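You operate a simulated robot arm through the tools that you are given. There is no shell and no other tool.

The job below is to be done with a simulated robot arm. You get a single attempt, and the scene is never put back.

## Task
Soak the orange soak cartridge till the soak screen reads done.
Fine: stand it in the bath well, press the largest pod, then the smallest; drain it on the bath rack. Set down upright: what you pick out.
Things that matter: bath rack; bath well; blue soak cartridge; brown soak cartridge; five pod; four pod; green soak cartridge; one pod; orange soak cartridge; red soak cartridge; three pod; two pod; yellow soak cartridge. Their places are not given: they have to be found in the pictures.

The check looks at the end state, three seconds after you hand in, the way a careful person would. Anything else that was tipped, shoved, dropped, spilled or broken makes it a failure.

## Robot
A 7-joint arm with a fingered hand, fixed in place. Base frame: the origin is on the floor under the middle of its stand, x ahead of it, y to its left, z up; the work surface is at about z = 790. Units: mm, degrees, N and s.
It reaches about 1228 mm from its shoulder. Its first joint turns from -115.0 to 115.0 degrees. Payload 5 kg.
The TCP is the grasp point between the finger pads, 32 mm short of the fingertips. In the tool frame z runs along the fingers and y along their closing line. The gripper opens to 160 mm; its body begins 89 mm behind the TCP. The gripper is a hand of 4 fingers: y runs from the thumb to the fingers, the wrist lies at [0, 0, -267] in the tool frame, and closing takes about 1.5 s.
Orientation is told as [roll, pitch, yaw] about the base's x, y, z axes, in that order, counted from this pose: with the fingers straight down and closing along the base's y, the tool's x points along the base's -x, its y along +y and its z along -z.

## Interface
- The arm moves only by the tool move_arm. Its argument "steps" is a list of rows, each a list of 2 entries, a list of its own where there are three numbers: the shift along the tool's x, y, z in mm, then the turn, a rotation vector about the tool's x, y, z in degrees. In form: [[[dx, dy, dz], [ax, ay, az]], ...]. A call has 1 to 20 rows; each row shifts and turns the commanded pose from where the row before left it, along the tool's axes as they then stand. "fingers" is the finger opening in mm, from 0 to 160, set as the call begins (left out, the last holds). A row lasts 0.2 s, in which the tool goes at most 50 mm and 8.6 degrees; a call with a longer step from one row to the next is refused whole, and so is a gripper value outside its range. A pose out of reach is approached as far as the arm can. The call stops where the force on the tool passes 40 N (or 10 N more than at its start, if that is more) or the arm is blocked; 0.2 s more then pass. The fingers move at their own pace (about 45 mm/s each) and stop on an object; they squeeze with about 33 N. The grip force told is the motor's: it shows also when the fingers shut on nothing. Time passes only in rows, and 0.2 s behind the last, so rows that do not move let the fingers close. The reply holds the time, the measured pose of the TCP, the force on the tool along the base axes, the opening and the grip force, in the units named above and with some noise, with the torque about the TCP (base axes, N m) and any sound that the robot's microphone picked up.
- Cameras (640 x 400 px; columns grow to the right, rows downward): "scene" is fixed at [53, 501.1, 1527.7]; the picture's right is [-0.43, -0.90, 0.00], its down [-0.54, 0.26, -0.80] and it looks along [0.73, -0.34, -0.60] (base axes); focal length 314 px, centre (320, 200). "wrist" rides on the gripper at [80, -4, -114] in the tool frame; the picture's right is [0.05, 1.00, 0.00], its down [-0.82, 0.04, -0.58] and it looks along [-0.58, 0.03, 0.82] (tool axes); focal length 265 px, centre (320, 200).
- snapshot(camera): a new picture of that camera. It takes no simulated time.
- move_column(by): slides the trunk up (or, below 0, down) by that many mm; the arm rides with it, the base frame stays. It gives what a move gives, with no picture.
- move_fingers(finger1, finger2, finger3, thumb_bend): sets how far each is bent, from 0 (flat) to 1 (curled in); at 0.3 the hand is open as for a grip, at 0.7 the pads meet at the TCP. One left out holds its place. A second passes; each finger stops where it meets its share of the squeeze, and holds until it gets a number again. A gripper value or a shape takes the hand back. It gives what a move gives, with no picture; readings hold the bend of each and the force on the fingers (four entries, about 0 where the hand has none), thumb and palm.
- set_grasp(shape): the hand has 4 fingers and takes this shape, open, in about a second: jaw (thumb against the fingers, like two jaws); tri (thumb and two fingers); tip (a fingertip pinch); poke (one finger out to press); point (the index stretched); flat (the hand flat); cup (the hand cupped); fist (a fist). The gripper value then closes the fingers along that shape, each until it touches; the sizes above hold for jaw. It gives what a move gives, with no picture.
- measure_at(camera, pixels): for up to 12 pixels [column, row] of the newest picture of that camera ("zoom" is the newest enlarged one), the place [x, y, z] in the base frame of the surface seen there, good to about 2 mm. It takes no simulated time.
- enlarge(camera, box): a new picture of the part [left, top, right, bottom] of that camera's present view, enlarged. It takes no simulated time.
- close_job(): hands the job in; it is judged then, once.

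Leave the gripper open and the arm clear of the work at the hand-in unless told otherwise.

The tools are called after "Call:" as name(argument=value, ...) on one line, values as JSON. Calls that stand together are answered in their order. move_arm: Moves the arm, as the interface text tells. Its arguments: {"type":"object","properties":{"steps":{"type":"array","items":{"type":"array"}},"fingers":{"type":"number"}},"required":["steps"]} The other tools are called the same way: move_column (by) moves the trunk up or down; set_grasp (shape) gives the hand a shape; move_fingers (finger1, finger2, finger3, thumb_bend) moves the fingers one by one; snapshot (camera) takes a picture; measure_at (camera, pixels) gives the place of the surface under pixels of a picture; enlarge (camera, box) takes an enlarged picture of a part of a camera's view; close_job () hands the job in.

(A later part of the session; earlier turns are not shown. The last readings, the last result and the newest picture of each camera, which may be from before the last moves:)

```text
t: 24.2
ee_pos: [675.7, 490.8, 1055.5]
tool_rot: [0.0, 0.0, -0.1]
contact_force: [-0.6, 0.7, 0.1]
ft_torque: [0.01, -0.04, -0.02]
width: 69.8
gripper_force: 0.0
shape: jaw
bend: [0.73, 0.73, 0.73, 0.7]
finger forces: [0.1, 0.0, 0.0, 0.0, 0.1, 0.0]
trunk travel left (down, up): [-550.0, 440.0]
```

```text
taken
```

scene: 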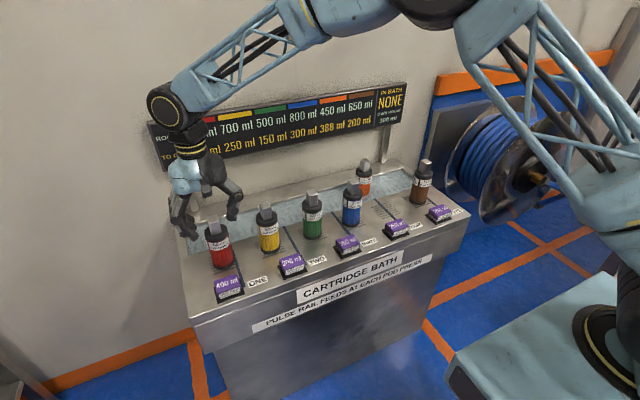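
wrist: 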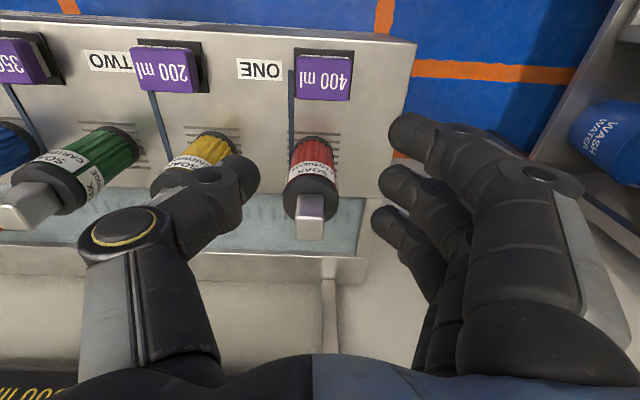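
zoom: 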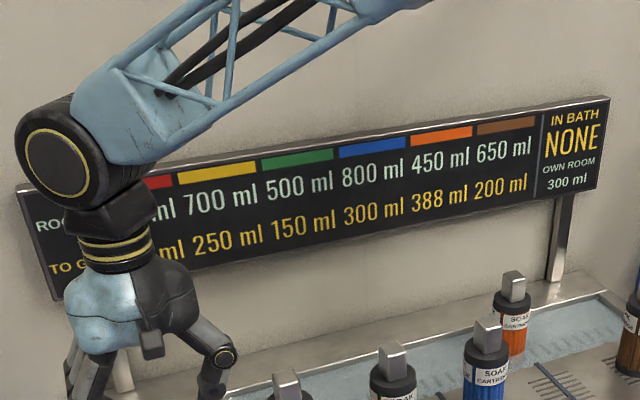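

The screen still says "IN BATH NONE, OWN ROOM 300 ml". If that means the cartridge isn't registered, a 400 ml pod could overfill the bath. Before pressing anything I'll check closely how the orange cartridge stands.

Call:
enlarge(camera="scene", box=[325, 145, 415, 215])

Call:
enlarge(camera="scene", box=[370, 78, 412, 130])

```text
5.71 times, centred on (370, 180) of scene
```

zoom: 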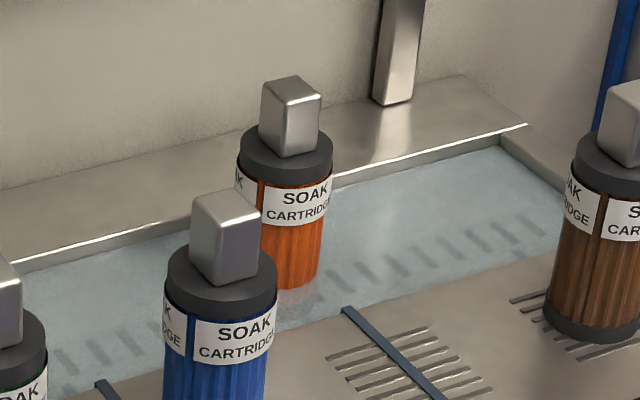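

```text
7.69 times, centred on (391, 104) of scene
```

zoom: 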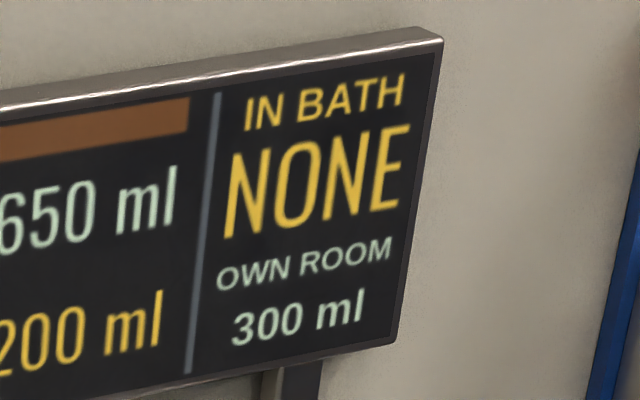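

The cartridge stands upright in the shallow liquid. I'll measure its top and base to confirm that it's really on the floor, and let a second pass before reading the screen again.

Call:
enlarge(camera="scene", box=[325, 145, 415, 215])

Call:
measure_at(camera="zoom", pixels=[[288, 88], [265, 90], [315, 95], [250, 150], [325, 155], [285, 185], [290, 285], [305, 280], [280, 280], [280, 300], [430, 210], [500, 240]])

Call:
move_arm(steps=[[[0, 0, 0], [0, 0, 0]], [[0, 0, 0], [0, 0, 0]], [[0, 0, 0], [0, 0, 0]], [[0, 0, 0], [0, 0, 0]], [[0, 0, 0], [0, 0, 0]]])

Call:
snapshot(camera="scene")

```text
5.71 times, centred on (370, 180) of scene
```

zoom: 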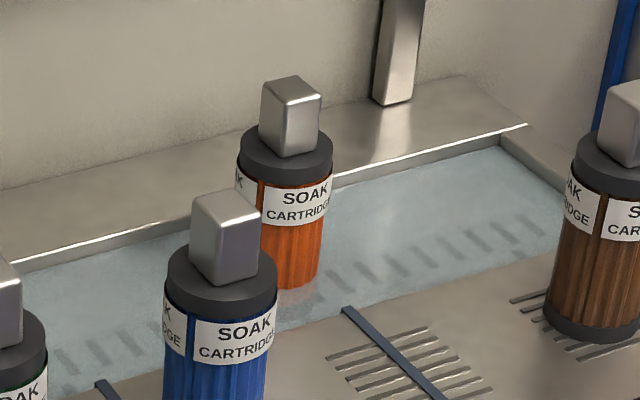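

```text
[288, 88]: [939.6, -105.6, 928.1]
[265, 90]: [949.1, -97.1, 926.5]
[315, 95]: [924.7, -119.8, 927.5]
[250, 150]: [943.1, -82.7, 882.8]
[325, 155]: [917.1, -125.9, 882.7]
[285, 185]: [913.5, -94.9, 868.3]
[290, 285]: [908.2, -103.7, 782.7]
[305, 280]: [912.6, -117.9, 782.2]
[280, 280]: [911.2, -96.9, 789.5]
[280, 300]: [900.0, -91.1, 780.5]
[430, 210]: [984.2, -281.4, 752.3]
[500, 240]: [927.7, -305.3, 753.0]
```

```text
t: 25.4
ee_pos: [676.7, 490.4, 1055.6]
tool_rot: [0.0, 0.1, 0.0]
contact_force: [0.2, 0.9, 0.8]
ft_torque: [-0.03, -0.01, -0.01]
width: 69.4
gripper_force: 0.1
shape: jaw
bend: [0.73, 0.73, 0.73, 0.7]
finger forces: [0.0, 0.0, 0.0, 0.0, 0.1, 0.0]
trunk travel left (down, up): [-550.0, 440.0]
```

```text
taken
```

scene: 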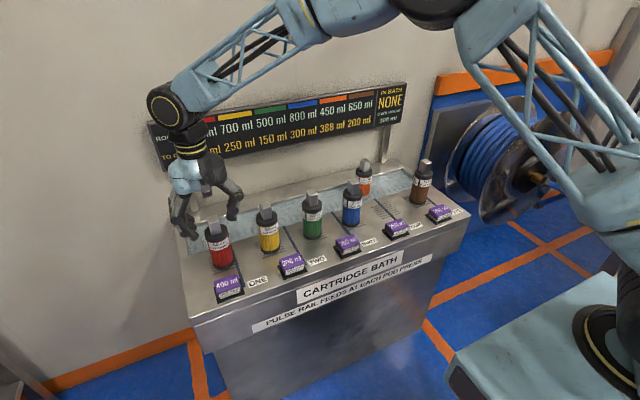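

The tab top is at 927 and the centre at (937, −107), so the cartridge stands properly on the well floor. Before pressing, I'll raise the arm over the middle and view the whole well and screen with the wrist camera, to look for any marked seat.

Call:
move_arm(steps=[[[5, -10, -15], [0, 0, 0]], [[8, -25, -25], [0, 0, 0]], [[10, -35, -25], [0, 0, 0]], [[10, -38, -25], [0, 0, 0]], [[10, -38, -25], [0, 0, 0]], [[10, -38, -25], [0, 0, 0]], [[10, -38, -20], [0, 0, 0]], [[10, -38, -15], [0, 0, 0]], [[8, -38, -10], [0, 0, 0]], [[8, -35, -5], [0, 0, 0]], [[5, -30, -5], [0, 0, 0]], [[3, -15, 0], [0, 0, 0]], [[0, -5, 0], [0, 0, 0]], [[0, 0, 0], [0, 0, 0]]], fingers=160)

Call:
snapshot(camera="wrist")

Call:
snapshot(camera="scene")

```text
t: 28.4
ee_pos: [578.4, 106.6, 1249.3]
tool_rot: [0.0, 0.0, 0.0]
contact_force: [0.0, -0.2, 0.5]
ft_torque: [0.02, 0.01, 0.01]
width: 159.9
gripper_force: 0.0
shape: jaw
bend: [0.3, 0.3, 0.3, 0.3]
finger forces: [0.0, 0.0, 0.0, 0.0, 0.0, 0.0]
trunk travel left (down, up): [-550.0, 440.0]
```

```text
taken
```

wrist: 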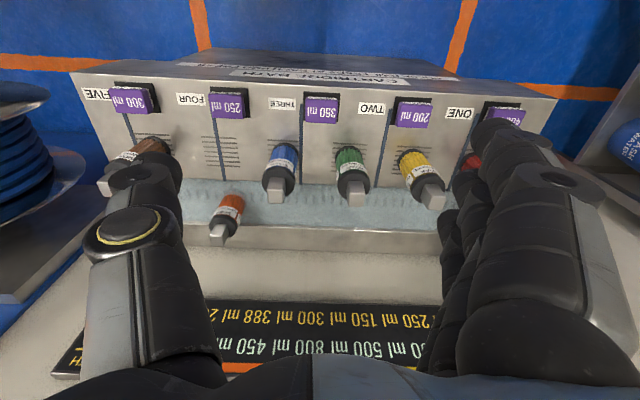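

```text
taken
```

scene: 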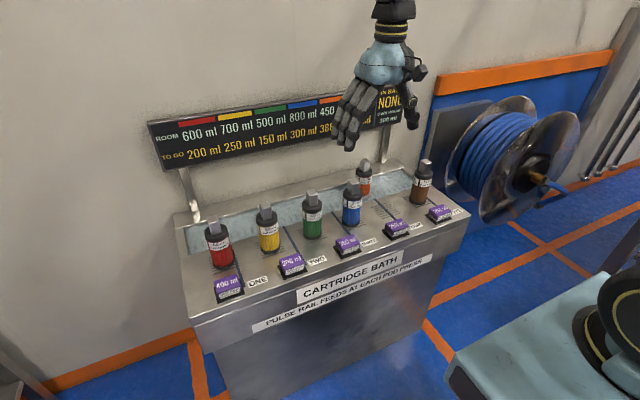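

The well looks like one plain trough. I'll enlarge it to be sure there is no marked seat.

Call:
enlarge(camera="wrist", box=[150, 120, 470, 320])

Call:
enlarge(camera="wrist", box=[60, 50, 560, 200])

```text
2.00 times, centred on (310, 220) of wrist
```

zoom: 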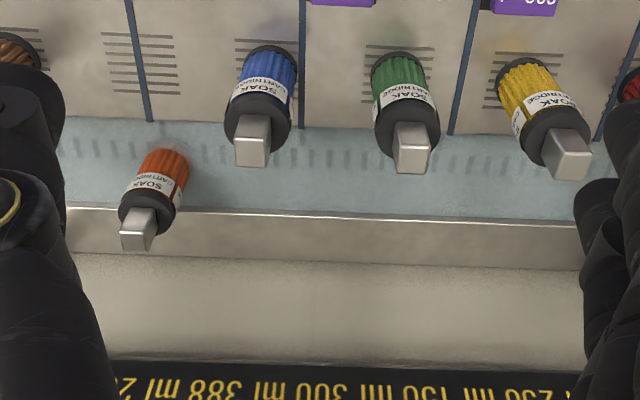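

```text
1.28 times, centred on (310, 125) of wrist
```

zoom: 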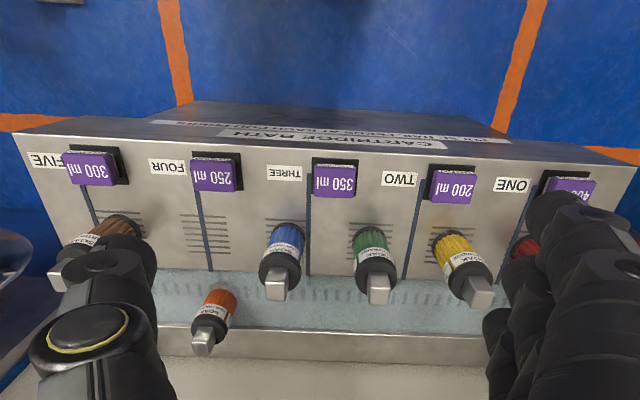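

There is no special seat; it's one trough, and the orange cartridge stands in it as told. I'll now give the hand the poke shape while it is up high, and see where the pressing fingertip is.

Call:
set_grasp(shape="poke")

Call:
snapshot(camera="wrist")

Call:
enlarge(camera="scene", box=[300, 0, 460, 170])

```text
t: 29.3
ee_pos: [578.3, 108.3, 1249.9]
tool_rot: [0.0, 0.0, -0.1]
contact_force: [-0.6, -0.1, -0.1]
ft_torque: [0.01, 0.02, -0.01]
width: 0.0
gripper_force: 0.1
shape: poke
bend: [1.0, 1.0, 1.0, 0.47]
finger forces: [0.0, 0.0, 0.1, 0.1, 0.0, 0.0]
trunk travel left (down, up): [-550.0, 440.0]
```

```text
taken
```

wrist: 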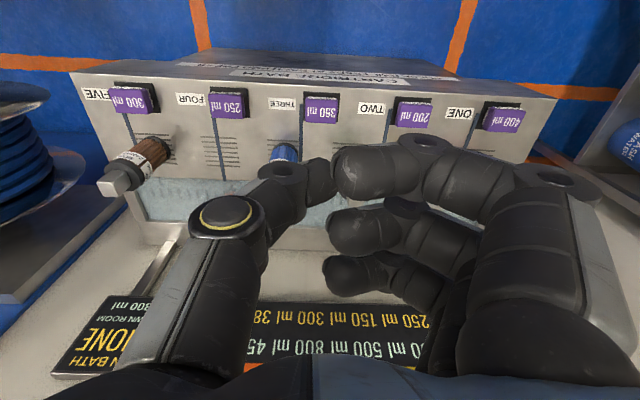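

```text
2.35 times, centred on (380, 85) of scene
```

zoom: 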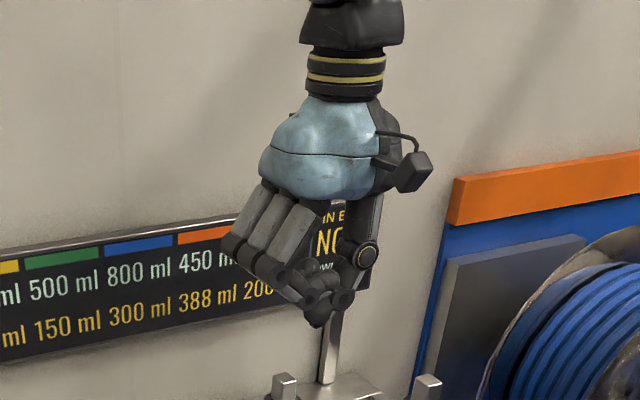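

In poke the index curls against the thumb, so no single finger sticks out clearly. I'll try the point shape, which stretches the index, and compare.

Call:
set_grasp(shape="point")

Call:
snapshot(camera="wrist")

Call:
enlarge(camera="scene", box=[300, 0, 460, 170])

```text
t: 30.2
ee_pos: [578.9, 106.6, 1250.4]
tool_rot: [0.0, 0.0, 0.0]
contact_force: [0.1, 0.3, 0.1]
ft_torque: [0.0, -0.01, -0.01]
width: 152.5
gripper_force: 0.1
shape: point
bend: [0.3, 1.0, 1.0, 0.54]
finger forces: [0.0, 0.1, 0.0, 0.1, 0.0, 0.0]
trunk travel left (down, up): [-550.0, 440.0]
```

```text
taken
```

wrist: 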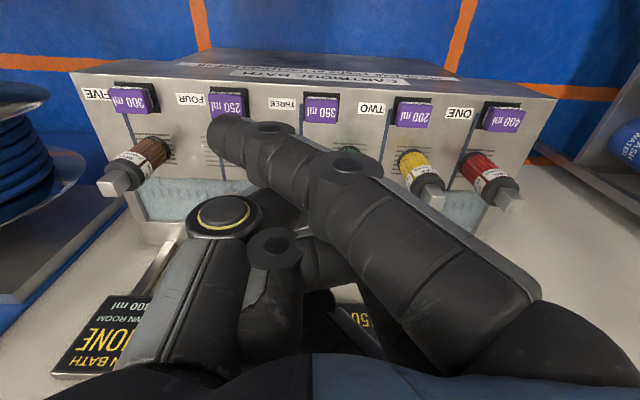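

```text
2.35 times, centred on (380, 85) of scene
```

zoom: 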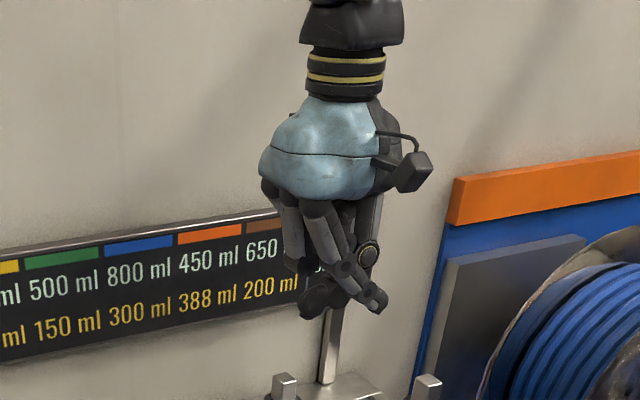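

The index is stretched out but slanted. I'll measure its tip and the other low parts of the hand relative to the TCP.

Call:
measure_at(camera="wrist", pixels=[[225, 130], [215, 135], [240, 125], [230, 150], [270, 130], [270, 240], [250, 200], [290, 205], [320, 300]])

Call:
measure_at(camera="zoom", pixels=[[378, 300], [372, 308], [312, 310], [318, 318], [300, 300], [345, 290], [368, 255], [355, 285]])

```text
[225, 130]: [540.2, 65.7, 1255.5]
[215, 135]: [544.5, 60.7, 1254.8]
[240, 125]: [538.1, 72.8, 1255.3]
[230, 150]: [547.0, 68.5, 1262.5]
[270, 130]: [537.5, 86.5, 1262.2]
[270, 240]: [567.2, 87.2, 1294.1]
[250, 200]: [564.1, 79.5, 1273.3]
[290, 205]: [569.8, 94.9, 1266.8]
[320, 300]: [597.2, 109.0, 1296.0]
```

```text
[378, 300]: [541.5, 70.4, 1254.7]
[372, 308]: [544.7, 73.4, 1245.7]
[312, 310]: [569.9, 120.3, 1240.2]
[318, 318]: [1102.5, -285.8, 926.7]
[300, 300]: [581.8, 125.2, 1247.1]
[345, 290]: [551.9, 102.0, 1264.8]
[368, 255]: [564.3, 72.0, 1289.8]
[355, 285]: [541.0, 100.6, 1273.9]
```

In point the thumb tip hangs lower than the index, so that won't press cleanly. I'll set the fingers one by one instead: fingers 1 and 3 and the thumb curled in, finger 2 nearly straight as the poker.

Call:
set_grasp(shape="jaw")

Call:
move_fingers(finger1=1.0, finger2=0.3, finger3=1.0, thumb_bend=0.3)

Call:
snapshot(camera="wrist")

Call:
enlarge(camera="scene", box=[300, 0, 460, 170])

```text
t: 31.1
ee_pos: [578.9, 107.0, 1250.3]
tool_rot: [0.0, 0.1, 0.1]
contact_force: [0.3, 1.0, -0.4]
ft_torque: [-0.04, 0.0, -0.02]
width: 159.8
gripper_force: 0.0
shape: jaw
bend: [0.3, 0.3, 0.3, 0.3]
finger forces: [0.1, 0.0, 0.0, 0.0, 0.0, 0.1]
trunk travel left (down, up): [-550.0, 440.0]
```

```text
t: 32.1
ee_pos: [578.4, 106.2, 1250.4]
tool_rot: [0.1, 0.0, 0.0]
contact_force: [-0.5, -1.1, 0.1]
ft_torque: [-0.01, -0.02, 0.01]
width: 77.9
gripper_force: 0.0
shape: fingers
bend: [1.0, 0.3, 1.0, 0.3]
finger forces: [0.0, 0.0, 0.0, 0.0, 0.0, 0.0]
trunk travel left (down, up): [-550.0, 440.0]
```

```text
taken
```

wrist: 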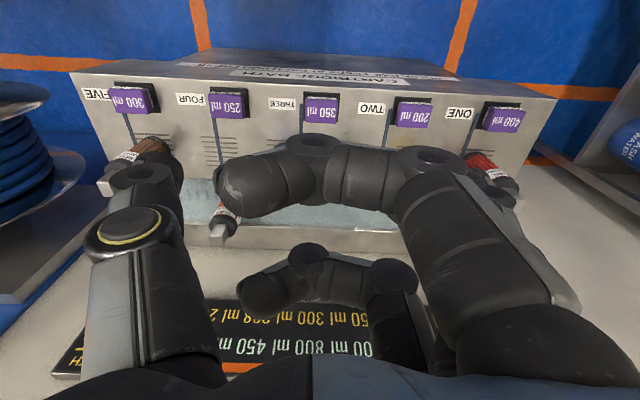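

```text
2.35 times, centred on (380, 85) of scene
```

zoom: 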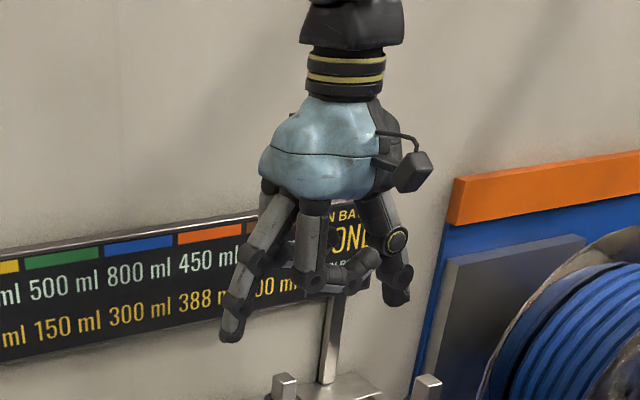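

Finger 2 now sticks out and down by itself, with its tip at about (230, 335) in the enlarged scene view. I'll measure its tip, the thumb tip and the curled fingers.

Call:
measure_at(camera="zoom", pixels=[[230, 338], [222, 335], [238, 340], [235, 315], [400, 300], [395, 305], [335, 290], [310, 290], [300, 285]])

```text
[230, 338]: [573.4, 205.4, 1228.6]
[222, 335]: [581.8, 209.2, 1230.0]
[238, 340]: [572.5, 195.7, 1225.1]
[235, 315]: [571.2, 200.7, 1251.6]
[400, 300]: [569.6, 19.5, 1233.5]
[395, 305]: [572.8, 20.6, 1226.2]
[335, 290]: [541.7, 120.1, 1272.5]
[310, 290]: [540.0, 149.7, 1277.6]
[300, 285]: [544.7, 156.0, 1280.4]
```

Finger 2's tip is about 97 mm to +y and 26 mm below the TCP, but the thumb tip hangs equally low 185 mm away. That would land on pod TWO while pressing ONE. I'll curl the thumb in and measure pods ONE and TWO in the wrist view.

Call:
move_fingers(finger1=1.0, finger2=0.45, finger3=1.0, thumb_bend=0.0)

Call:
snapshot(camera="wrist")

Call:
enlarge(camera="wrist", box=[360, 80, 560, 180])

Call:
enlarge(camera="scene", box=[300, 0, 460, 170])

```text
t: 33.1
ee_pos: [578.9, 107.2, 1250.4]
tool_rot: [-0.1, 0.0, 0.1]
contact_force: [-0.2, 0.1, -0.2]
ft_torque: [-0.01, 0.01, -0.02]
width: 87.1
gripper_force: 0.0
shape: fingers
bend: [1.0, 0.45, 1.0, 0.0]
finger forces: [0.0, 0.0, 0.0, 0.0, 0.0, 0.1]
trunk travel left (down, up): [-550.0, 440.0]
```

```text
taken
```

wrist: 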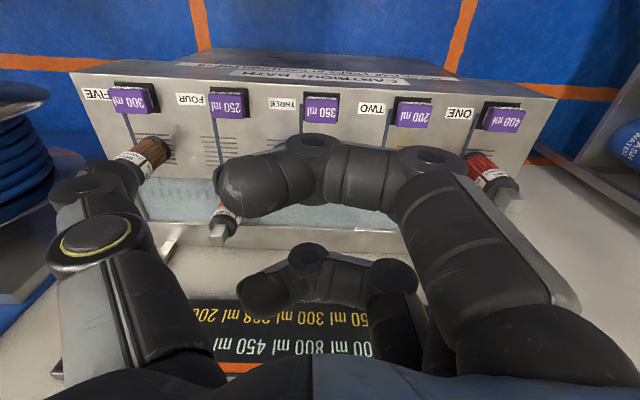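

```text
3.20 times, centred on (460, 130) of wrist
```

zoom: 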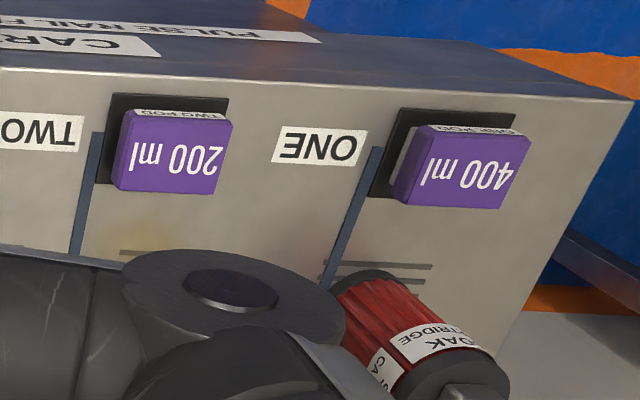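

```text
2.35 times, centred on (380, 85) of scene
```

zoom: 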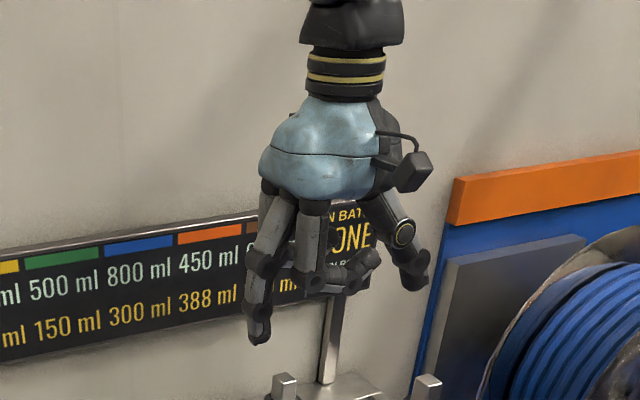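

Finger 2 is now nearly vertical and the lowest part, and the flat thumb sits higher. I'll measure the fingertip in the scene zoom, then the pod tops in a new wrist zoom.

Call:
measure_at(camera="zoom", pixels=[[258, 340], [250, 338], [266, 338], [260, 320], [258, 344], [412, 288], [420, 285], [335, 290], [270, 200]])

Call:
enlarge(camera="wrist", box=[360, 80, 560, 180])

Call:
measure_at(camera="zoom", pixels=[[430, 135], [525, 140], [415, 200], [500, 205], [470, 170], [130, 115], [225, 130], [120, 185], [210, 190], [175, 150], [400, 190], [495, 105]])

```text
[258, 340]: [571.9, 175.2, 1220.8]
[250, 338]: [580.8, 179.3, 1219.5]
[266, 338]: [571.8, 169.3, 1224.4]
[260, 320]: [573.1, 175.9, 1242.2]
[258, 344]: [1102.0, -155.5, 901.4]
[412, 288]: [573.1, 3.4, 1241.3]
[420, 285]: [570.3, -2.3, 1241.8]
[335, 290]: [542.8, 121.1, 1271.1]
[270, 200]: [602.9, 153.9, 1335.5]
```

```text
3.20 times, centred on (460, 130) of wrist
```

zoom: 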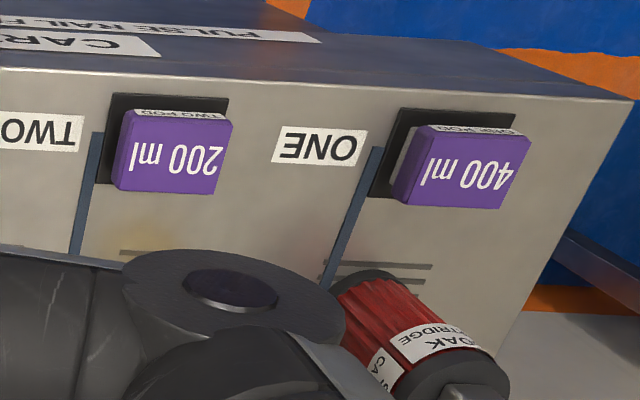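

```text
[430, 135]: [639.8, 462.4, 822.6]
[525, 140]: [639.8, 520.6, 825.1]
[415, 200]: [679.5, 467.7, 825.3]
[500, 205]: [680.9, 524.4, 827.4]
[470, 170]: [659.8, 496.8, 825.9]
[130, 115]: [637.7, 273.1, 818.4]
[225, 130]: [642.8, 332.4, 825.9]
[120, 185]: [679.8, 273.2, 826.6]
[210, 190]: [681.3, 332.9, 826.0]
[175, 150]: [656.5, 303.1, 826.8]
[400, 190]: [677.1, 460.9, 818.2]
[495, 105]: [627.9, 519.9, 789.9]
```

Pod ONE's top is centred at (660, 494, 826) and pod TWO's at (660, 303, 826). The poking tip is at about (−2.5, +67, −32) from the TCP. I'll move above pod ONE and roll the hand 12° so the finger side is lower and the thumb stays well above pod TWO.

Call:
move_arm(steps=[[[-3, 12, 5], [0, 0, 0]], [[-6, 25, 15], [0, 0, 0]], [[-8, 34, 26], [0, 0, 0]], [[-8, 34, 26], [0, 0, 0]], [[-8, 34, 26], [0, 0, 0]], [[-8, 34, 26], [0, 0, 0]], [[-8, 34, 26], [0, 0, 0]], [[-8, 34, 26], [0, 0, 0]], [[-8, 34, 26], [0, 0, 0]], [[-8, 34, 26], [0, 0, 0]], [[-6, 14, 15], [0, 0, 0]], [[-4.4, 5, 7], [0, 0, 0]], [[0, 0, 0], [4, 0, 0]], [[0, 0, 0], [4, 0, 0]], [[0, 0, 0], [4, 0, 0]], [[0, 0, 0], [0, 0, 0]]])

Call:
snapshot(camera="wrist")

Call:
enlarge(camera="scene", box=[130, 120, 330, 320])

```text
t: 36.5
ee_pos: [663.2, 434.6, 1001.3]
tool_rot: [-12.1, 0.0, -0.1]
contact_force: [-0.6, 0.0, -0.5]
ft_torque: [0.0, 0.03, 0.0]
width: 87.5
gripper_force: 0.0
shape: fingers
bend: [1.0, 0.45, 1.0, 0.0]
finger forces: [0.0, 0.1, 0.1, 0.0, 0.0, 0.1]
trunk travel left (down, up): [-550.0, 440.0]
```

```text
taken
```

wrist: 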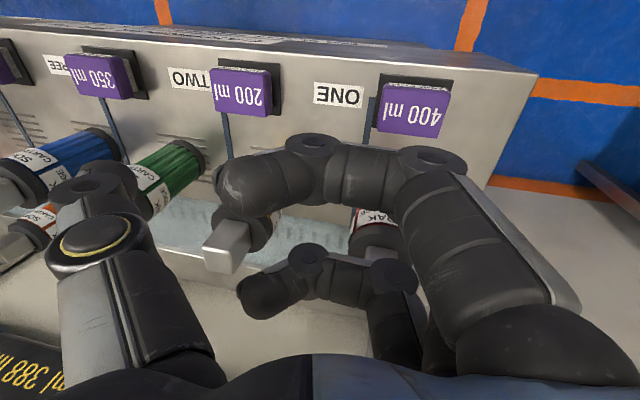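

```text
2.00 times, centred on (230, 220) of scene
```

zoom: 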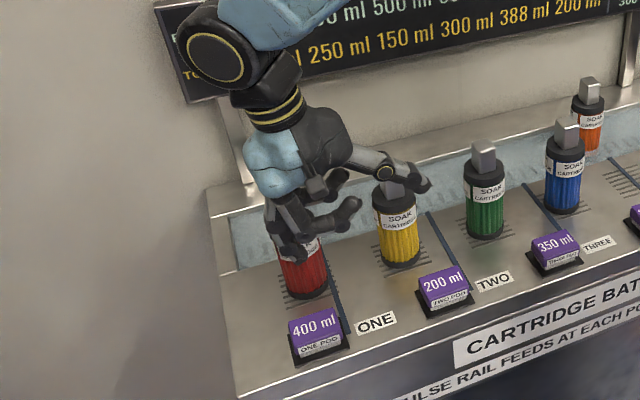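

The hand is above pod ONE. I'll measure the poking fingertip, near (297, 258) in the enlarged scene view, before going down.

Call:
enlarge(camera="scene", box=[220, 190, 320, 300])

```text
3.64 times, centred on (270, 245) of scene
```

zoom: 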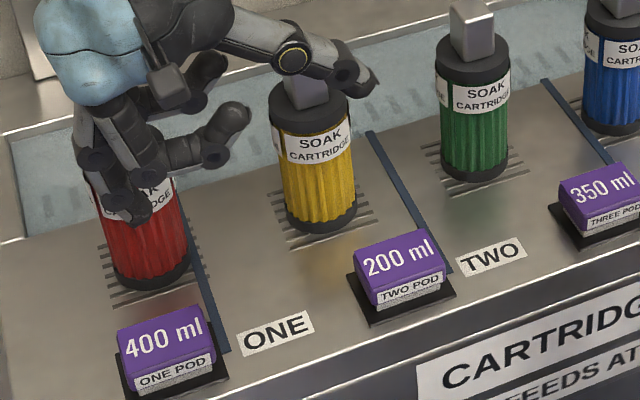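

I'll measure the tip points around (138, 218) in this view.

Call:
measure_at(camera="zoom", pixels=[[138, 218], [130, 216], [146, 212], [138, 205], [112, 200], [365, 90], [372, 85], [235, 110], [165, 350], [210, 85]])

```text
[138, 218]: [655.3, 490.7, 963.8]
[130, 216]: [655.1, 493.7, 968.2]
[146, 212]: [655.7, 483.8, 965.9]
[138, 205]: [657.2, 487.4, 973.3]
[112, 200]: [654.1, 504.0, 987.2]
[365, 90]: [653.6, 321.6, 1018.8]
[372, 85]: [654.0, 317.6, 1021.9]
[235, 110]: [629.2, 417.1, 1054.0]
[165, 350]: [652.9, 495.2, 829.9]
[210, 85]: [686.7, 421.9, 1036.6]
```

The tip is at about (660, 493, 956), right over pod ONE, and the thumb is 55 mm higher. I'll go straight down 115 mm to just above the pod.

Call:
move_arm(steps=[[[0, 2.08, 9.78], [0, 0, 0]], [[0, 4.16, 19.56], [0, 0, 0]], [[0, 4.16, 19.56], [0, 0, 0]], [[0, 4.16, 19.56], [0, 0, 0]], [[0, 4.16, 19.56], [0, 0, 0]], [[0, 3.12, 14.67], [0, 0, 0]], [[0, 2.08, 9.78], [0, 0, 0]], [[0, 0, 0], [0, 0, 0]]])

Call:
enlarge(camera="scene", box=[190, 180, 310, 310])

```text
t: 38.3
ee_pos: [662.1, 435.5, 883.9]
tool_rot: [-12.0, 0.0, 0.0]
contact_force: [-0.2, 0.5, 0.1]
ft_torque: [0.0, -0.04, -0.03]
width: 87.0
gripper_force: 0.1
shape: fingers
bend: [1.0, 0.45, 1.0, 0.0]
finger forces: [0.1, 0.1, 0.0, 0.0, 0.0, 0.0]
trunk travel left (down, up): [-550.0, 440.0]
```

```text
3.08 times, centred on (250, 245) of scene
```

zoom: 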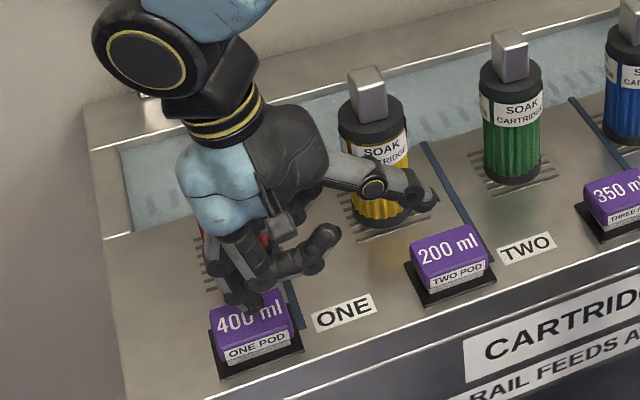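

The tip is just above pod ONE. I'll measure the tip and pod top once more to confirm the alignment.

Call:
measure_at(camera="zoom", pixels=[[248, 308], [242, 306], [254, 306], [248, 298], [250, 325], [225, 315], [280, 315], [425, 200], [430, 208]])

Call:
snapshot(camera="wrist")

```text
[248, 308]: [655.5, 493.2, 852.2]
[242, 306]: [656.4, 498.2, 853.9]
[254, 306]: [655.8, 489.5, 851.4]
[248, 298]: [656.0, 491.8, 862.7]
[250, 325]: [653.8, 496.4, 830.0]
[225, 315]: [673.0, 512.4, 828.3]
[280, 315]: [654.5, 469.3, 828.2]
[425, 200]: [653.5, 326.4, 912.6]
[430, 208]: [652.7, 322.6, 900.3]
```

```text
taken
```

wrist: 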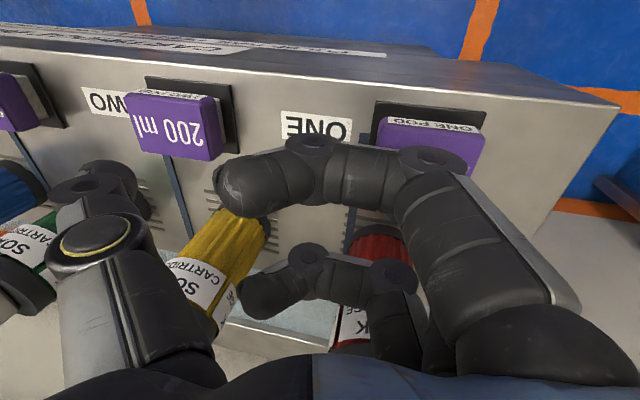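

The tip is centred on pod ONE with about a 12–15 mm gap. I'll go down in small rows and watch the force and sound.

Call:
move_arm(steps=[[[0, 0.62, 2.93], [0, 0, 0]], [[0, 0.62, 2.93], [0, 0, 0]], [[0, 0.42, 1.96], [0, 0, 0]], [[0, 0.42, 1.96], [0, 0, 0]], [[0, 0, 0], [0, 0, 0]]])

```text
t: 39.5
ee_pos: [662.1, 435.0, 874.1]
tool_rot: [-11.9, 0.1, 0.0]
contact_force: [-0.1, 0.6, 3.4]
ft_torque: [0.16, 0.03, 0.06]
width: 87.5
gripper_force: 1.2
shape: fingers
bend: [1.0, 0.45, 1.0, 0.0]
finger forces: [0.0, 2.9, 0.0, 0.0, 0.1, 0.1]
trunk travel left (down, up): [-550.0, 440.0]
```

Finger 2 touches the pod (3.4 N). I'll press on in 1 mm rows and watch for the click.

Call:
move_arm(steps=[[[0, 0.21, 0.98], [0, 0, 0]], [[0, 0.21, 0.98], [0, 0, 0]], [[0, 0, 0], [0, 0, 0]]])

```text
t: 40.3
ee_pos: [660.9, 434.7, 871.8]
tool_rot: [-12.0, 0.1, 0.0]
contact_force: [-0.7, 0.1, 3.1]
ft_torque: [0.2, 0.01, 0.04]
width: 87.3
gripper_force: 1.7
shape: fingers
bend: [1.0, 0.45, 1.0, 0.0]
finger forces: [0.0, 3.4, 0.1, 0.1, 0.0, 0.0]
trunk travel left (down, up): [-550.0, 440.0]
```

The pod gives way softly, at 3.1 N with no sound yet. I'll keep pressing in 1 mm rows.

Call:
move_arm(steps=[[[0, 0.21, 0.98], [0, 0, 0]], [[0, 0.21, 0.98], [0, 0, 0]], [[0, 0, 0], [0, 0, 0]]])

Call:
snapshot(camera="scene")

```text
t: 41.1
ee_pos: [662.2, 435.0, 871.3]
tool_rot: [-12.0, -0.1, 0.1]
contact_force: [-1.3, -0.2, 4.4]
ft_torque: [0.29, 0.06, 0.07]
width: 87.4
gripper_force: 1.8
shape: fingers
bend: [1.0, 0.45, 1.0, 0.0]
finger forces: [0.1, 4.1, 0.0, 0.1, 0.0, 0.1]
trunk travel left (down, up): [-550.0, 440.0]
```

```text
taken
```

scene: 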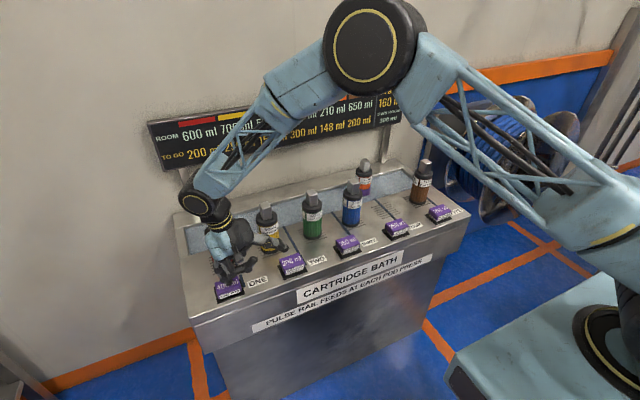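

The screen has changed: orange now has room 210 and 148 ml to go, with 160 ml in the bath, so pod ONE's press has counted. I'll lift straight off the pod, 120 mm up.

Call:
move_arm(steps=[[[0, -1.04, -4.89], [0, 0, 0]], [[0, -2.08, -9.78], [0, 0, 0]], [[0, -4.16, -19.56], [0, 0, 0]], [[0, -4.16, -19.56], [0, 0, 0]], [[0, -4.16, -19.56], [0, 0, 0]], [[0, -4.16, -19.56], [0, 0, 0]], [[0, -4.16, -19.56], [0, 0, 0]], [[0, -1.04, -4.89], [0, 0, 0]], [[0, 0, 0], [0, 0, 0]]])

Call:
snapshot(camera="scene")

Call:
enlarge(camera="scene", box=[280, 75, 420, 220])

```text
t: 43.1
ee_pos: [662.6, 434.6, 989.7]
tool_rot: [-11.9, 0.0, 0.0]
contact_force: [-0.1, 0.0, 0.9]
ft_torque: [-0.01, -0.01, -0.01]
width: 87.2
gripper_force: 0.1
shape: fingers
bend: [1.0, 0.45, 1.0, 0.0]
finger forces: [0.0, 0.0, 0.1, 0.0, 0.0, 0.0]
trunk travel left (down, up): [-550.0, 440.0]
```

```text
taken
```

scene: 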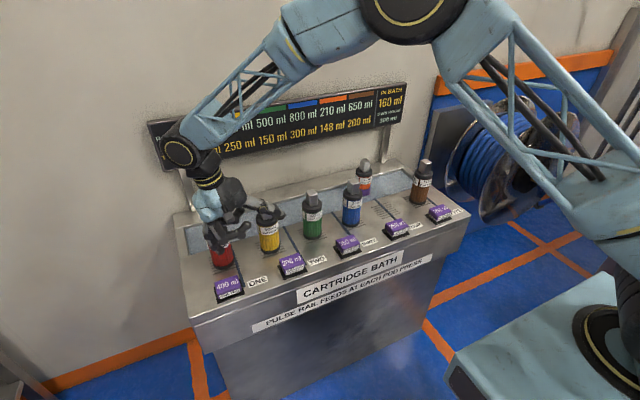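

```text
2.76 times, centred on (350, 148) of scene
```

zoom: 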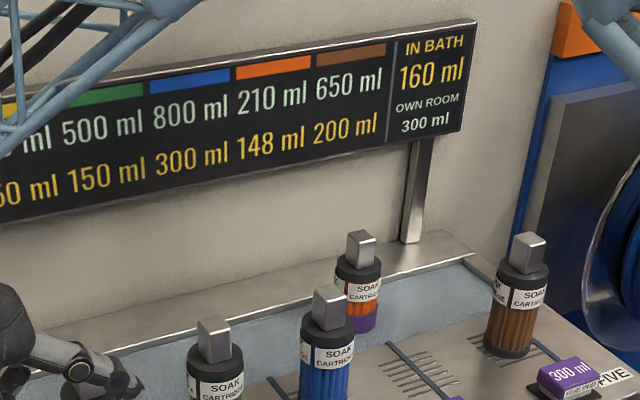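

This is confirmed: orange has 148 ml to go and the bath holds 160 ml. The next pulse of 200 ml should finish it. I'll shift 191 mm in −y at the same height, to be over pod TWO.

Call:
move_arm(steps=[[[0, -10, 2.13], [0, 0, 0]], [[0, -25, 5.31], [0, 0, 0]], [[0, -35, 7.44], [0, 0, 0]], [[0, -38, 8.08], [0, 0, 0]], [[0, -38, 8.08], [0, 0, 0]], [[0, -25, 5.31], [0, 0, 0]], [[0, -11, 2.34], [0, 0, 0]], [[0, -4.8, 1.02], [0, 0, 0]], [[0, 0, 0], [0, 0, 0]]])

Call:
enlarge(camera="scene", box=[220, 170, 340, 300])

```text
t: 45.1
ee_pos: [661.9, 242.4, 990.3]
tool_rot: [-12.1, 0.0, -0.1]
contact_force: [0.6, 1.3, -0.3]
ft_torque: [0.0, -0.01, -0.05]
width: 87.3
gripper_force: 0.0
shape: fingers
bend: [1.0, 0.45, 1.0, 0.0]
finger forces: [0.1, 0.0, 0.0, 0.0, 0.1, 0.0]
trunk travel left (down, up): [-550.0, 440.0]
```

```text
3.08 times, centred on (280, 235) of scene
```

zoom: 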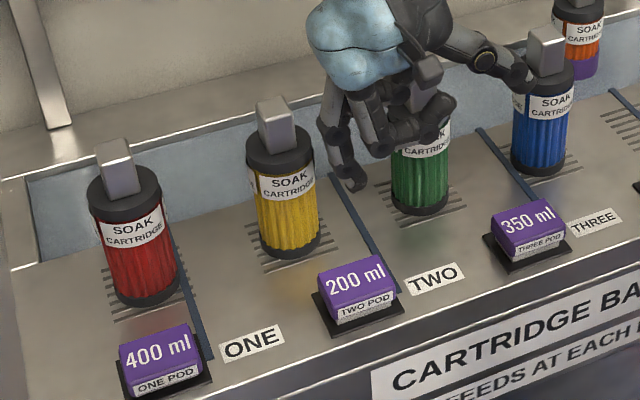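

The fingertip is at (355, 187) above pod TWO. I'll measure the tip and the pod top.

Call:
measure_at(camera="zoom", pixels=[[355, 187], [348, 184], [362, 184], [355, 175], [322, 275], [375, 260], [335, 305], [395, 288], [355, 280], [520, 82]])

```text
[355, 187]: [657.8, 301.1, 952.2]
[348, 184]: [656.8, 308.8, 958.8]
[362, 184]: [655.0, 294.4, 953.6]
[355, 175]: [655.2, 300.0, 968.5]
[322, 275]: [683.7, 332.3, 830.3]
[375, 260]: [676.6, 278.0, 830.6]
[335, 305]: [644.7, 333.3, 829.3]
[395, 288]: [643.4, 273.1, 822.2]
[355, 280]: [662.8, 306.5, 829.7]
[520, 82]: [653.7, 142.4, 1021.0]
```

The tip is aligned with pod TWO's centre (660, 303). I'll go down 110 mm to just above it.

Call:
move_arm(steps=[[[0, 2.08, 9.78], [0, 0, 0]], [[0, 4.16, 19.56], [0, 0, 0]], [[0, 4.16, 19.56], [0, 0, 0]], [[0, 4.16, 19.56], [0, 0, 0]], [[0, 4.16, 19.56], [0, 0, 0]], [[0, 2.5, 11.74], [0, 0, 0]], [[0, 1.66, 7.82], [0, 0, 0]], [[0, 0, 0], [0, 0, 0]]])

Call:
enlarge(camera="scene", box=[220, 170, 340, 300])

```text
t: 46.9
ee_pos: [662.4, 244.3, 881.2]
tool_rot: [-12.0, 0.1, -0.1]
contact_force: [-0.5, 0.4, 0.1]
ft_torque: [-0.01, 0.04, 0.02]
width: 87.4
gripper_force: 0.1
shape: fingers
bend: [1.0, 0.45, 1.0, 0.0]
finger forces: [0.1, 0.0, 0.0, 0.0, 0.1, 0.0]
trunk travel left (down, up): [-550.0, 440.0]
```

```text
3.08 times, centred on (280, 235) of scene
```

zoom: 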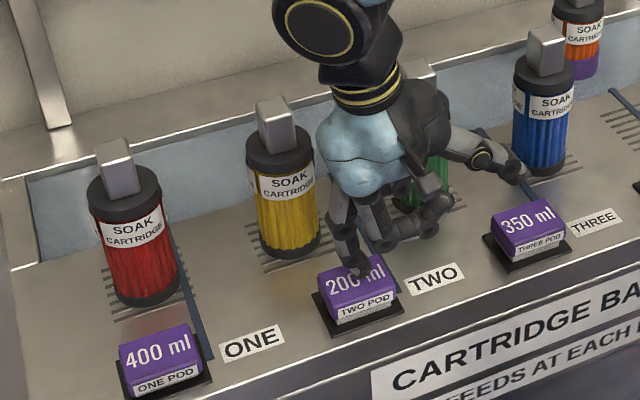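

The tip is right over pod TWO and the thumb is clear of pod THREE. I'll press down in small rows as before: 6 mm to reach it, then 1 mm rows.

Call:
move_arm(steps=[[[0, 0.42, 1.96], [0, 0, 0]], [[0, 0.42, 1.96], [0, 0, 0]], [[0, 0.42, 1.96], [0, 0, 0]], [[0, 0.21, 0.98], [0, 0, 0]], [[0, 0, 0], [0, 0, 0]]])

Call:
enlarge(camera="scene", box=[280, 75, 420, 220])

```text
t: 48.1
ee_pos: [661.6, 243.4, 874.2]
tool_rot: [-12.0, 0.0, 0.0]
contact_force: [0.0, 0.5, 3.2]
ft_torque: [0.19, -0.02, 0.03]
width: 87.3
gripper_force: 1.4
shape: fingers
bend: [1.0, 0.45, 1.0, 0.0]
finger forces: [0.0, 3.2, 0.0, 0.1, 0.0, 0.0]
trunk travel left (down, up): [-550.0, 440.0]
```

```text
2.76 times, centred on (350, 148) of scene
```

zoom: 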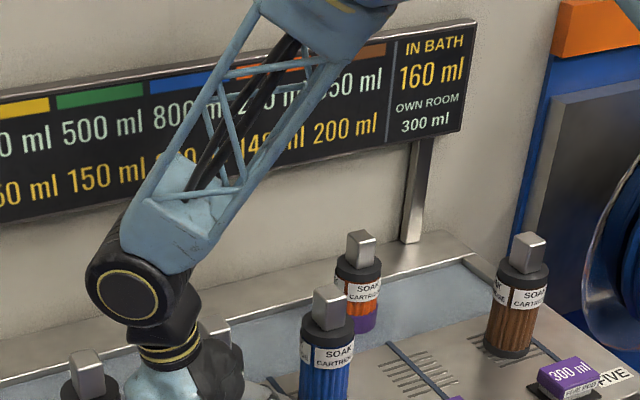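

Pod TWO is touched (3.2 N) and IN BATH still reads 160. I'll press 2 mm more and check the screen.

Call:
move_arm(steps=[[[0, 0.21, 0.98], [0, 0, 0]], [[0, 0.21, 0.98], [0, 0, 0]], [[0, 0, 0], [0, 0, 0]]])

Call:
enlarge(camera="scene", box=[280, 75, 420, 220])

```text
t: 48.9
ee_pos: [661.9, 243.9, 872.6]
tool_rot: [-12.1, 0.0, -0.1]
contact_force: [0.1, 0.9, 3.7]
ft_torque: [0.25, 0.0, 0.0]
width: 87.2
gripper_force: 2.2
shape: fingers
bend: [1.0, 0.45, 1.0, 0.0]
finger forces: [0.0, 3.8, 0.1, 0.0, 0.0, 0.1]
trunk travel left (down, up): [-550.0, 440.0]
```

```text
2.76 times, centred on (350, 148) of scene
```

zoom: 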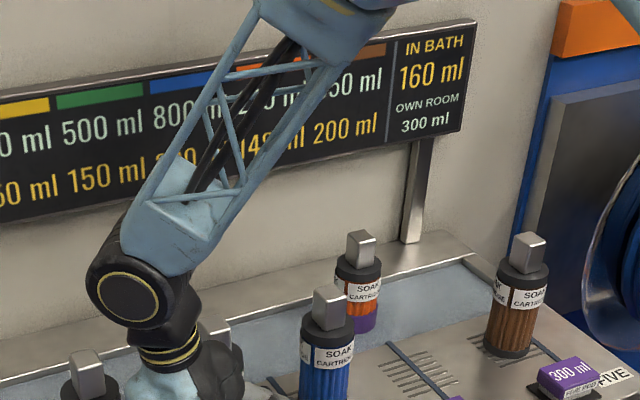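

It has not registered yet (IN BATH is still 160). I'll press another 1 mm and check.

Call:
move_arm(steps=[[[0, 0.21, 0.98], [0, 0, 0]], [[0, 0, 0], [0, 0, 0]]])

Call:
enlarge(camera="scene", box=[280, 75, 420, 220])

```text
t: 49.5
ee_pos: [661.7, 243.8, 870.2]
tool_rot: [-12.0, 0.0, -0.1]
contact_force: [1.0, 0.6, 4.2]
ft_torque: [0.26, -0.02, 0.01]
width: 87.3
gripper_force: 1.5
shape: fingers
bend: [1.0, 0.45, 1.0, 0.0]
finger forces: [0.0, 4.1, 0.0, 0.0, 0.0, 0.1]
trunk travel left (down, up): [-550.0, 440.0]
```

```text
2.76 times, centred on (350, 148) of scene
```

zoom: 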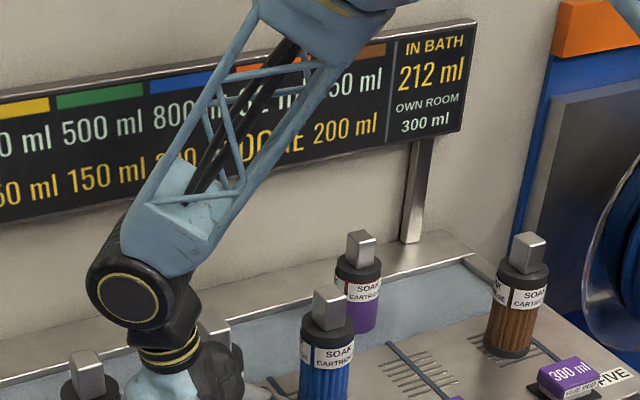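

The second press has counted: orange reads DONE and the bath reads 212 ml, under its 300 ml room. I'll lift off pod TWO straight up and check that nothing changes.

Call:
move_arm(steps=[[[0, -1.04, -4.89], [0, 0, 0]], [[0, -2.08, -9.78], [0, 0, 0]], [[0, -4.16, -19.56], [0, 0, 0]], [[0, -4.16, -19.56], [0, 0, 0]], [[0, -4.16, -19.56], [0, 0, 0]], [[0, -4.16, -19.56], [0, 0, 0]], [[0, -4.16, -19.56], [0, 0, 0]], [[0, -4.16, -19.56], [0, 0, 0]], [[0, -4.16, -19.56], [0, 0, 0]], [[0, -4.16, -19.56], [0, 0, 0]], [[0, -1.04, -4.89], [0, 0, 0]], [[0, 0, 0], [-4, 0, 0]], [[0, 0, 0], [-4, 0, 0]], [[0, 0, 0], [-4, 0, 0]], [[0, 0, 0], [0, 0, 0]]])

Call:
set_grasp(shape="jaw")

Call:
snapshot(camera="scene")

Call:
enlarge(camera="scene", box=[280, 75, 420, 220])

```text
t: 52.7
ee_pos: [661.6, 243.7, 1051.3]
tool_rot: [0.0, 0.1, -0.1]
contact_force: [-0.7, 0.4, 0.2]
ft_torque: [0.01, 0.01, 0.0]
width: 87.5
gripper_force: 0.1
shape: fingers
bend: [1.0, 0.45, 1.0, 0.0]
finger forces: [0.0, 0.0, 0.0, 0.0, 0.0, 0.0]
trunk travel left (down, up): [-550.0, 440.0]
```

```text
t: 53.6
ee_pos: [661.3, 243.3, 1051.9]
tool_rot: [0.1, 0.0, -0.2]
contact_force: [0.8, -0.1, -0.2]
ft_torque: [-0.02, -0.02, 0.01]
width: 159.7
gripper_force: 0.1
shape: jaw
bend: [0.3, 0.3, 0.3, 0.3]
finger forces: [0.1, 0.0, 0.0, 0.1, 0.1, 0.0]
trunk travel left (down, up): [-550.0, 440.0]
```

```text
taken
```

scene: 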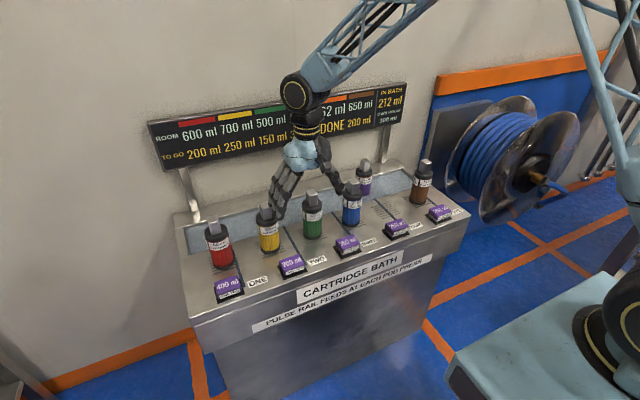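

```text
2.76 times, centred on (350, 148) of scene
```

zoom: 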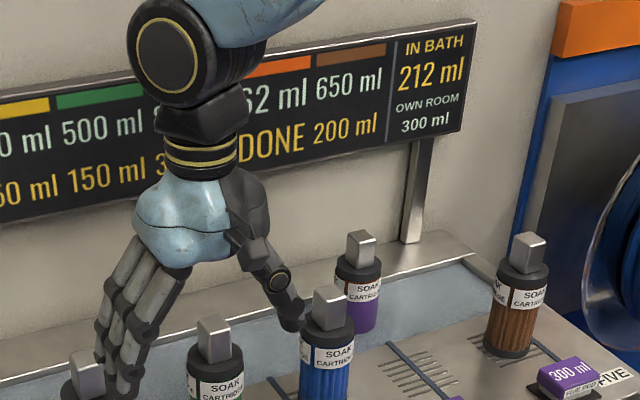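

The screen shows orange DONE with 62 ml room, and the bath at 212 ml. I'll move high over to the orange cartridge in the well (centre about 937, −107), with the opening at 80.

Call:
move_arm(steps=[[[-7, -9, 0], [0, 0, 0]], [[-17, -21, 0], [0, 0, 0]], [[-25, -31, 0], [0, 0, 0]], [[-27, -33.6, 0], [0, 0, 0]], [[-27, -33.6, 0], [0, 0, 0]], [[-27, -33.6, 0], [0, 0, 0]], [[-27, -33.6, 0], [0, 0, 0]], [[-27, -33.6, 0], [0, 0, 0]], [[-27, -33.6, 0], [0, 0, 0]], [[-27, -33.6, 0], [0, 0, 0]], [[-27, -33.6, 0], [0, 0, 0]], [[-11, -14, 0], [0, 0, 0]], [[-5.5, -6.7, 0], [0, 0, 0]], [[0, 0, 0], [0, 0, 0]]], fingers=80)

Call:
snapshot(camera="wrist")

Call:
enlarge(camera="wrist", box=[260, 30, 390, 150])

```text
t: 56.6
ee_pos: [943.4, -108.2, 1049.6]
tool_rot: [0.1, 0.0, -0.1]
contact_force: [0.5, 0.6, -0.3]
ft_torque: [0.02, -0.02, 0.0]
width: 80.7
gripper_force: 0.0
shape: jaw
bend: [0.72, 0.72, 0.72, 0.7]
finger forces: [0.0, 0.0, 0.1, 0.1, 0.1, 0.0]
trunk travel left (down, up): [-550.0, 440.0]
```

```text
taken
```

wrist: 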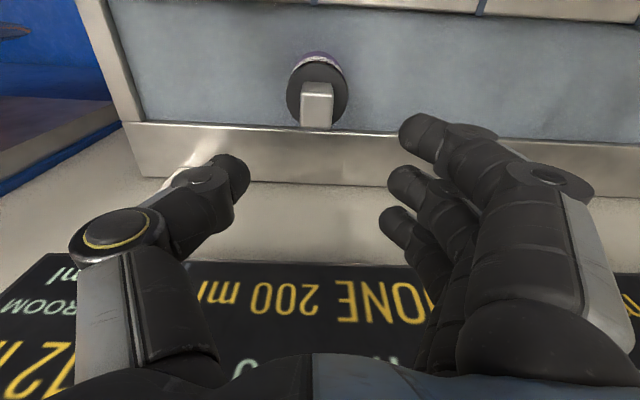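

```text
3.33 times, centred on (325, 90) of wrist
```

zoom: 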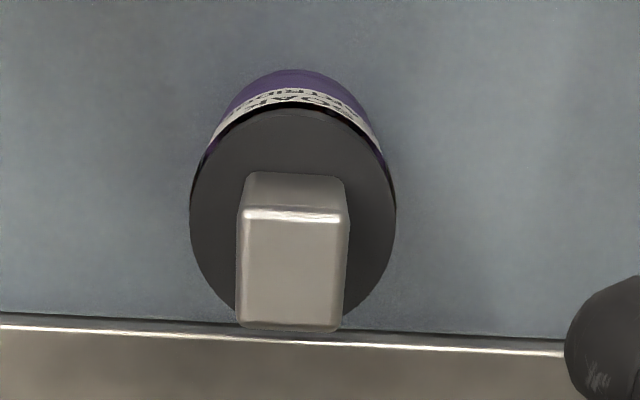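

The hand is above the orange cartridge. I'll measure its tab corners and cap edges.

Call:
measure_at(camera="zoom", pixels=[[245, 225], [340, 228], [245, 318], [335, 322], [292, 270], [195, 210], [390, 210], [292, 115], [250, 190], [340, 195]])

```text
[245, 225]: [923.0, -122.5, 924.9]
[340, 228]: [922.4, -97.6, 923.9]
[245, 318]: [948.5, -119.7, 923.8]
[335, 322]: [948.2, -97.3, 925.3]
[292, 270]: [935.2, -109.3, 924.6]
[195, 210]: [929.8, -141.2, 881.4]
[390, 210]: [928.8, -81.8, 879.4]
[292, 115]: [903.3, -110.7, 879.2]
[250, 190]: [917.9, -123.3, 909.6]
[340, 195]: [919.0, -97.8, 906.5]
```

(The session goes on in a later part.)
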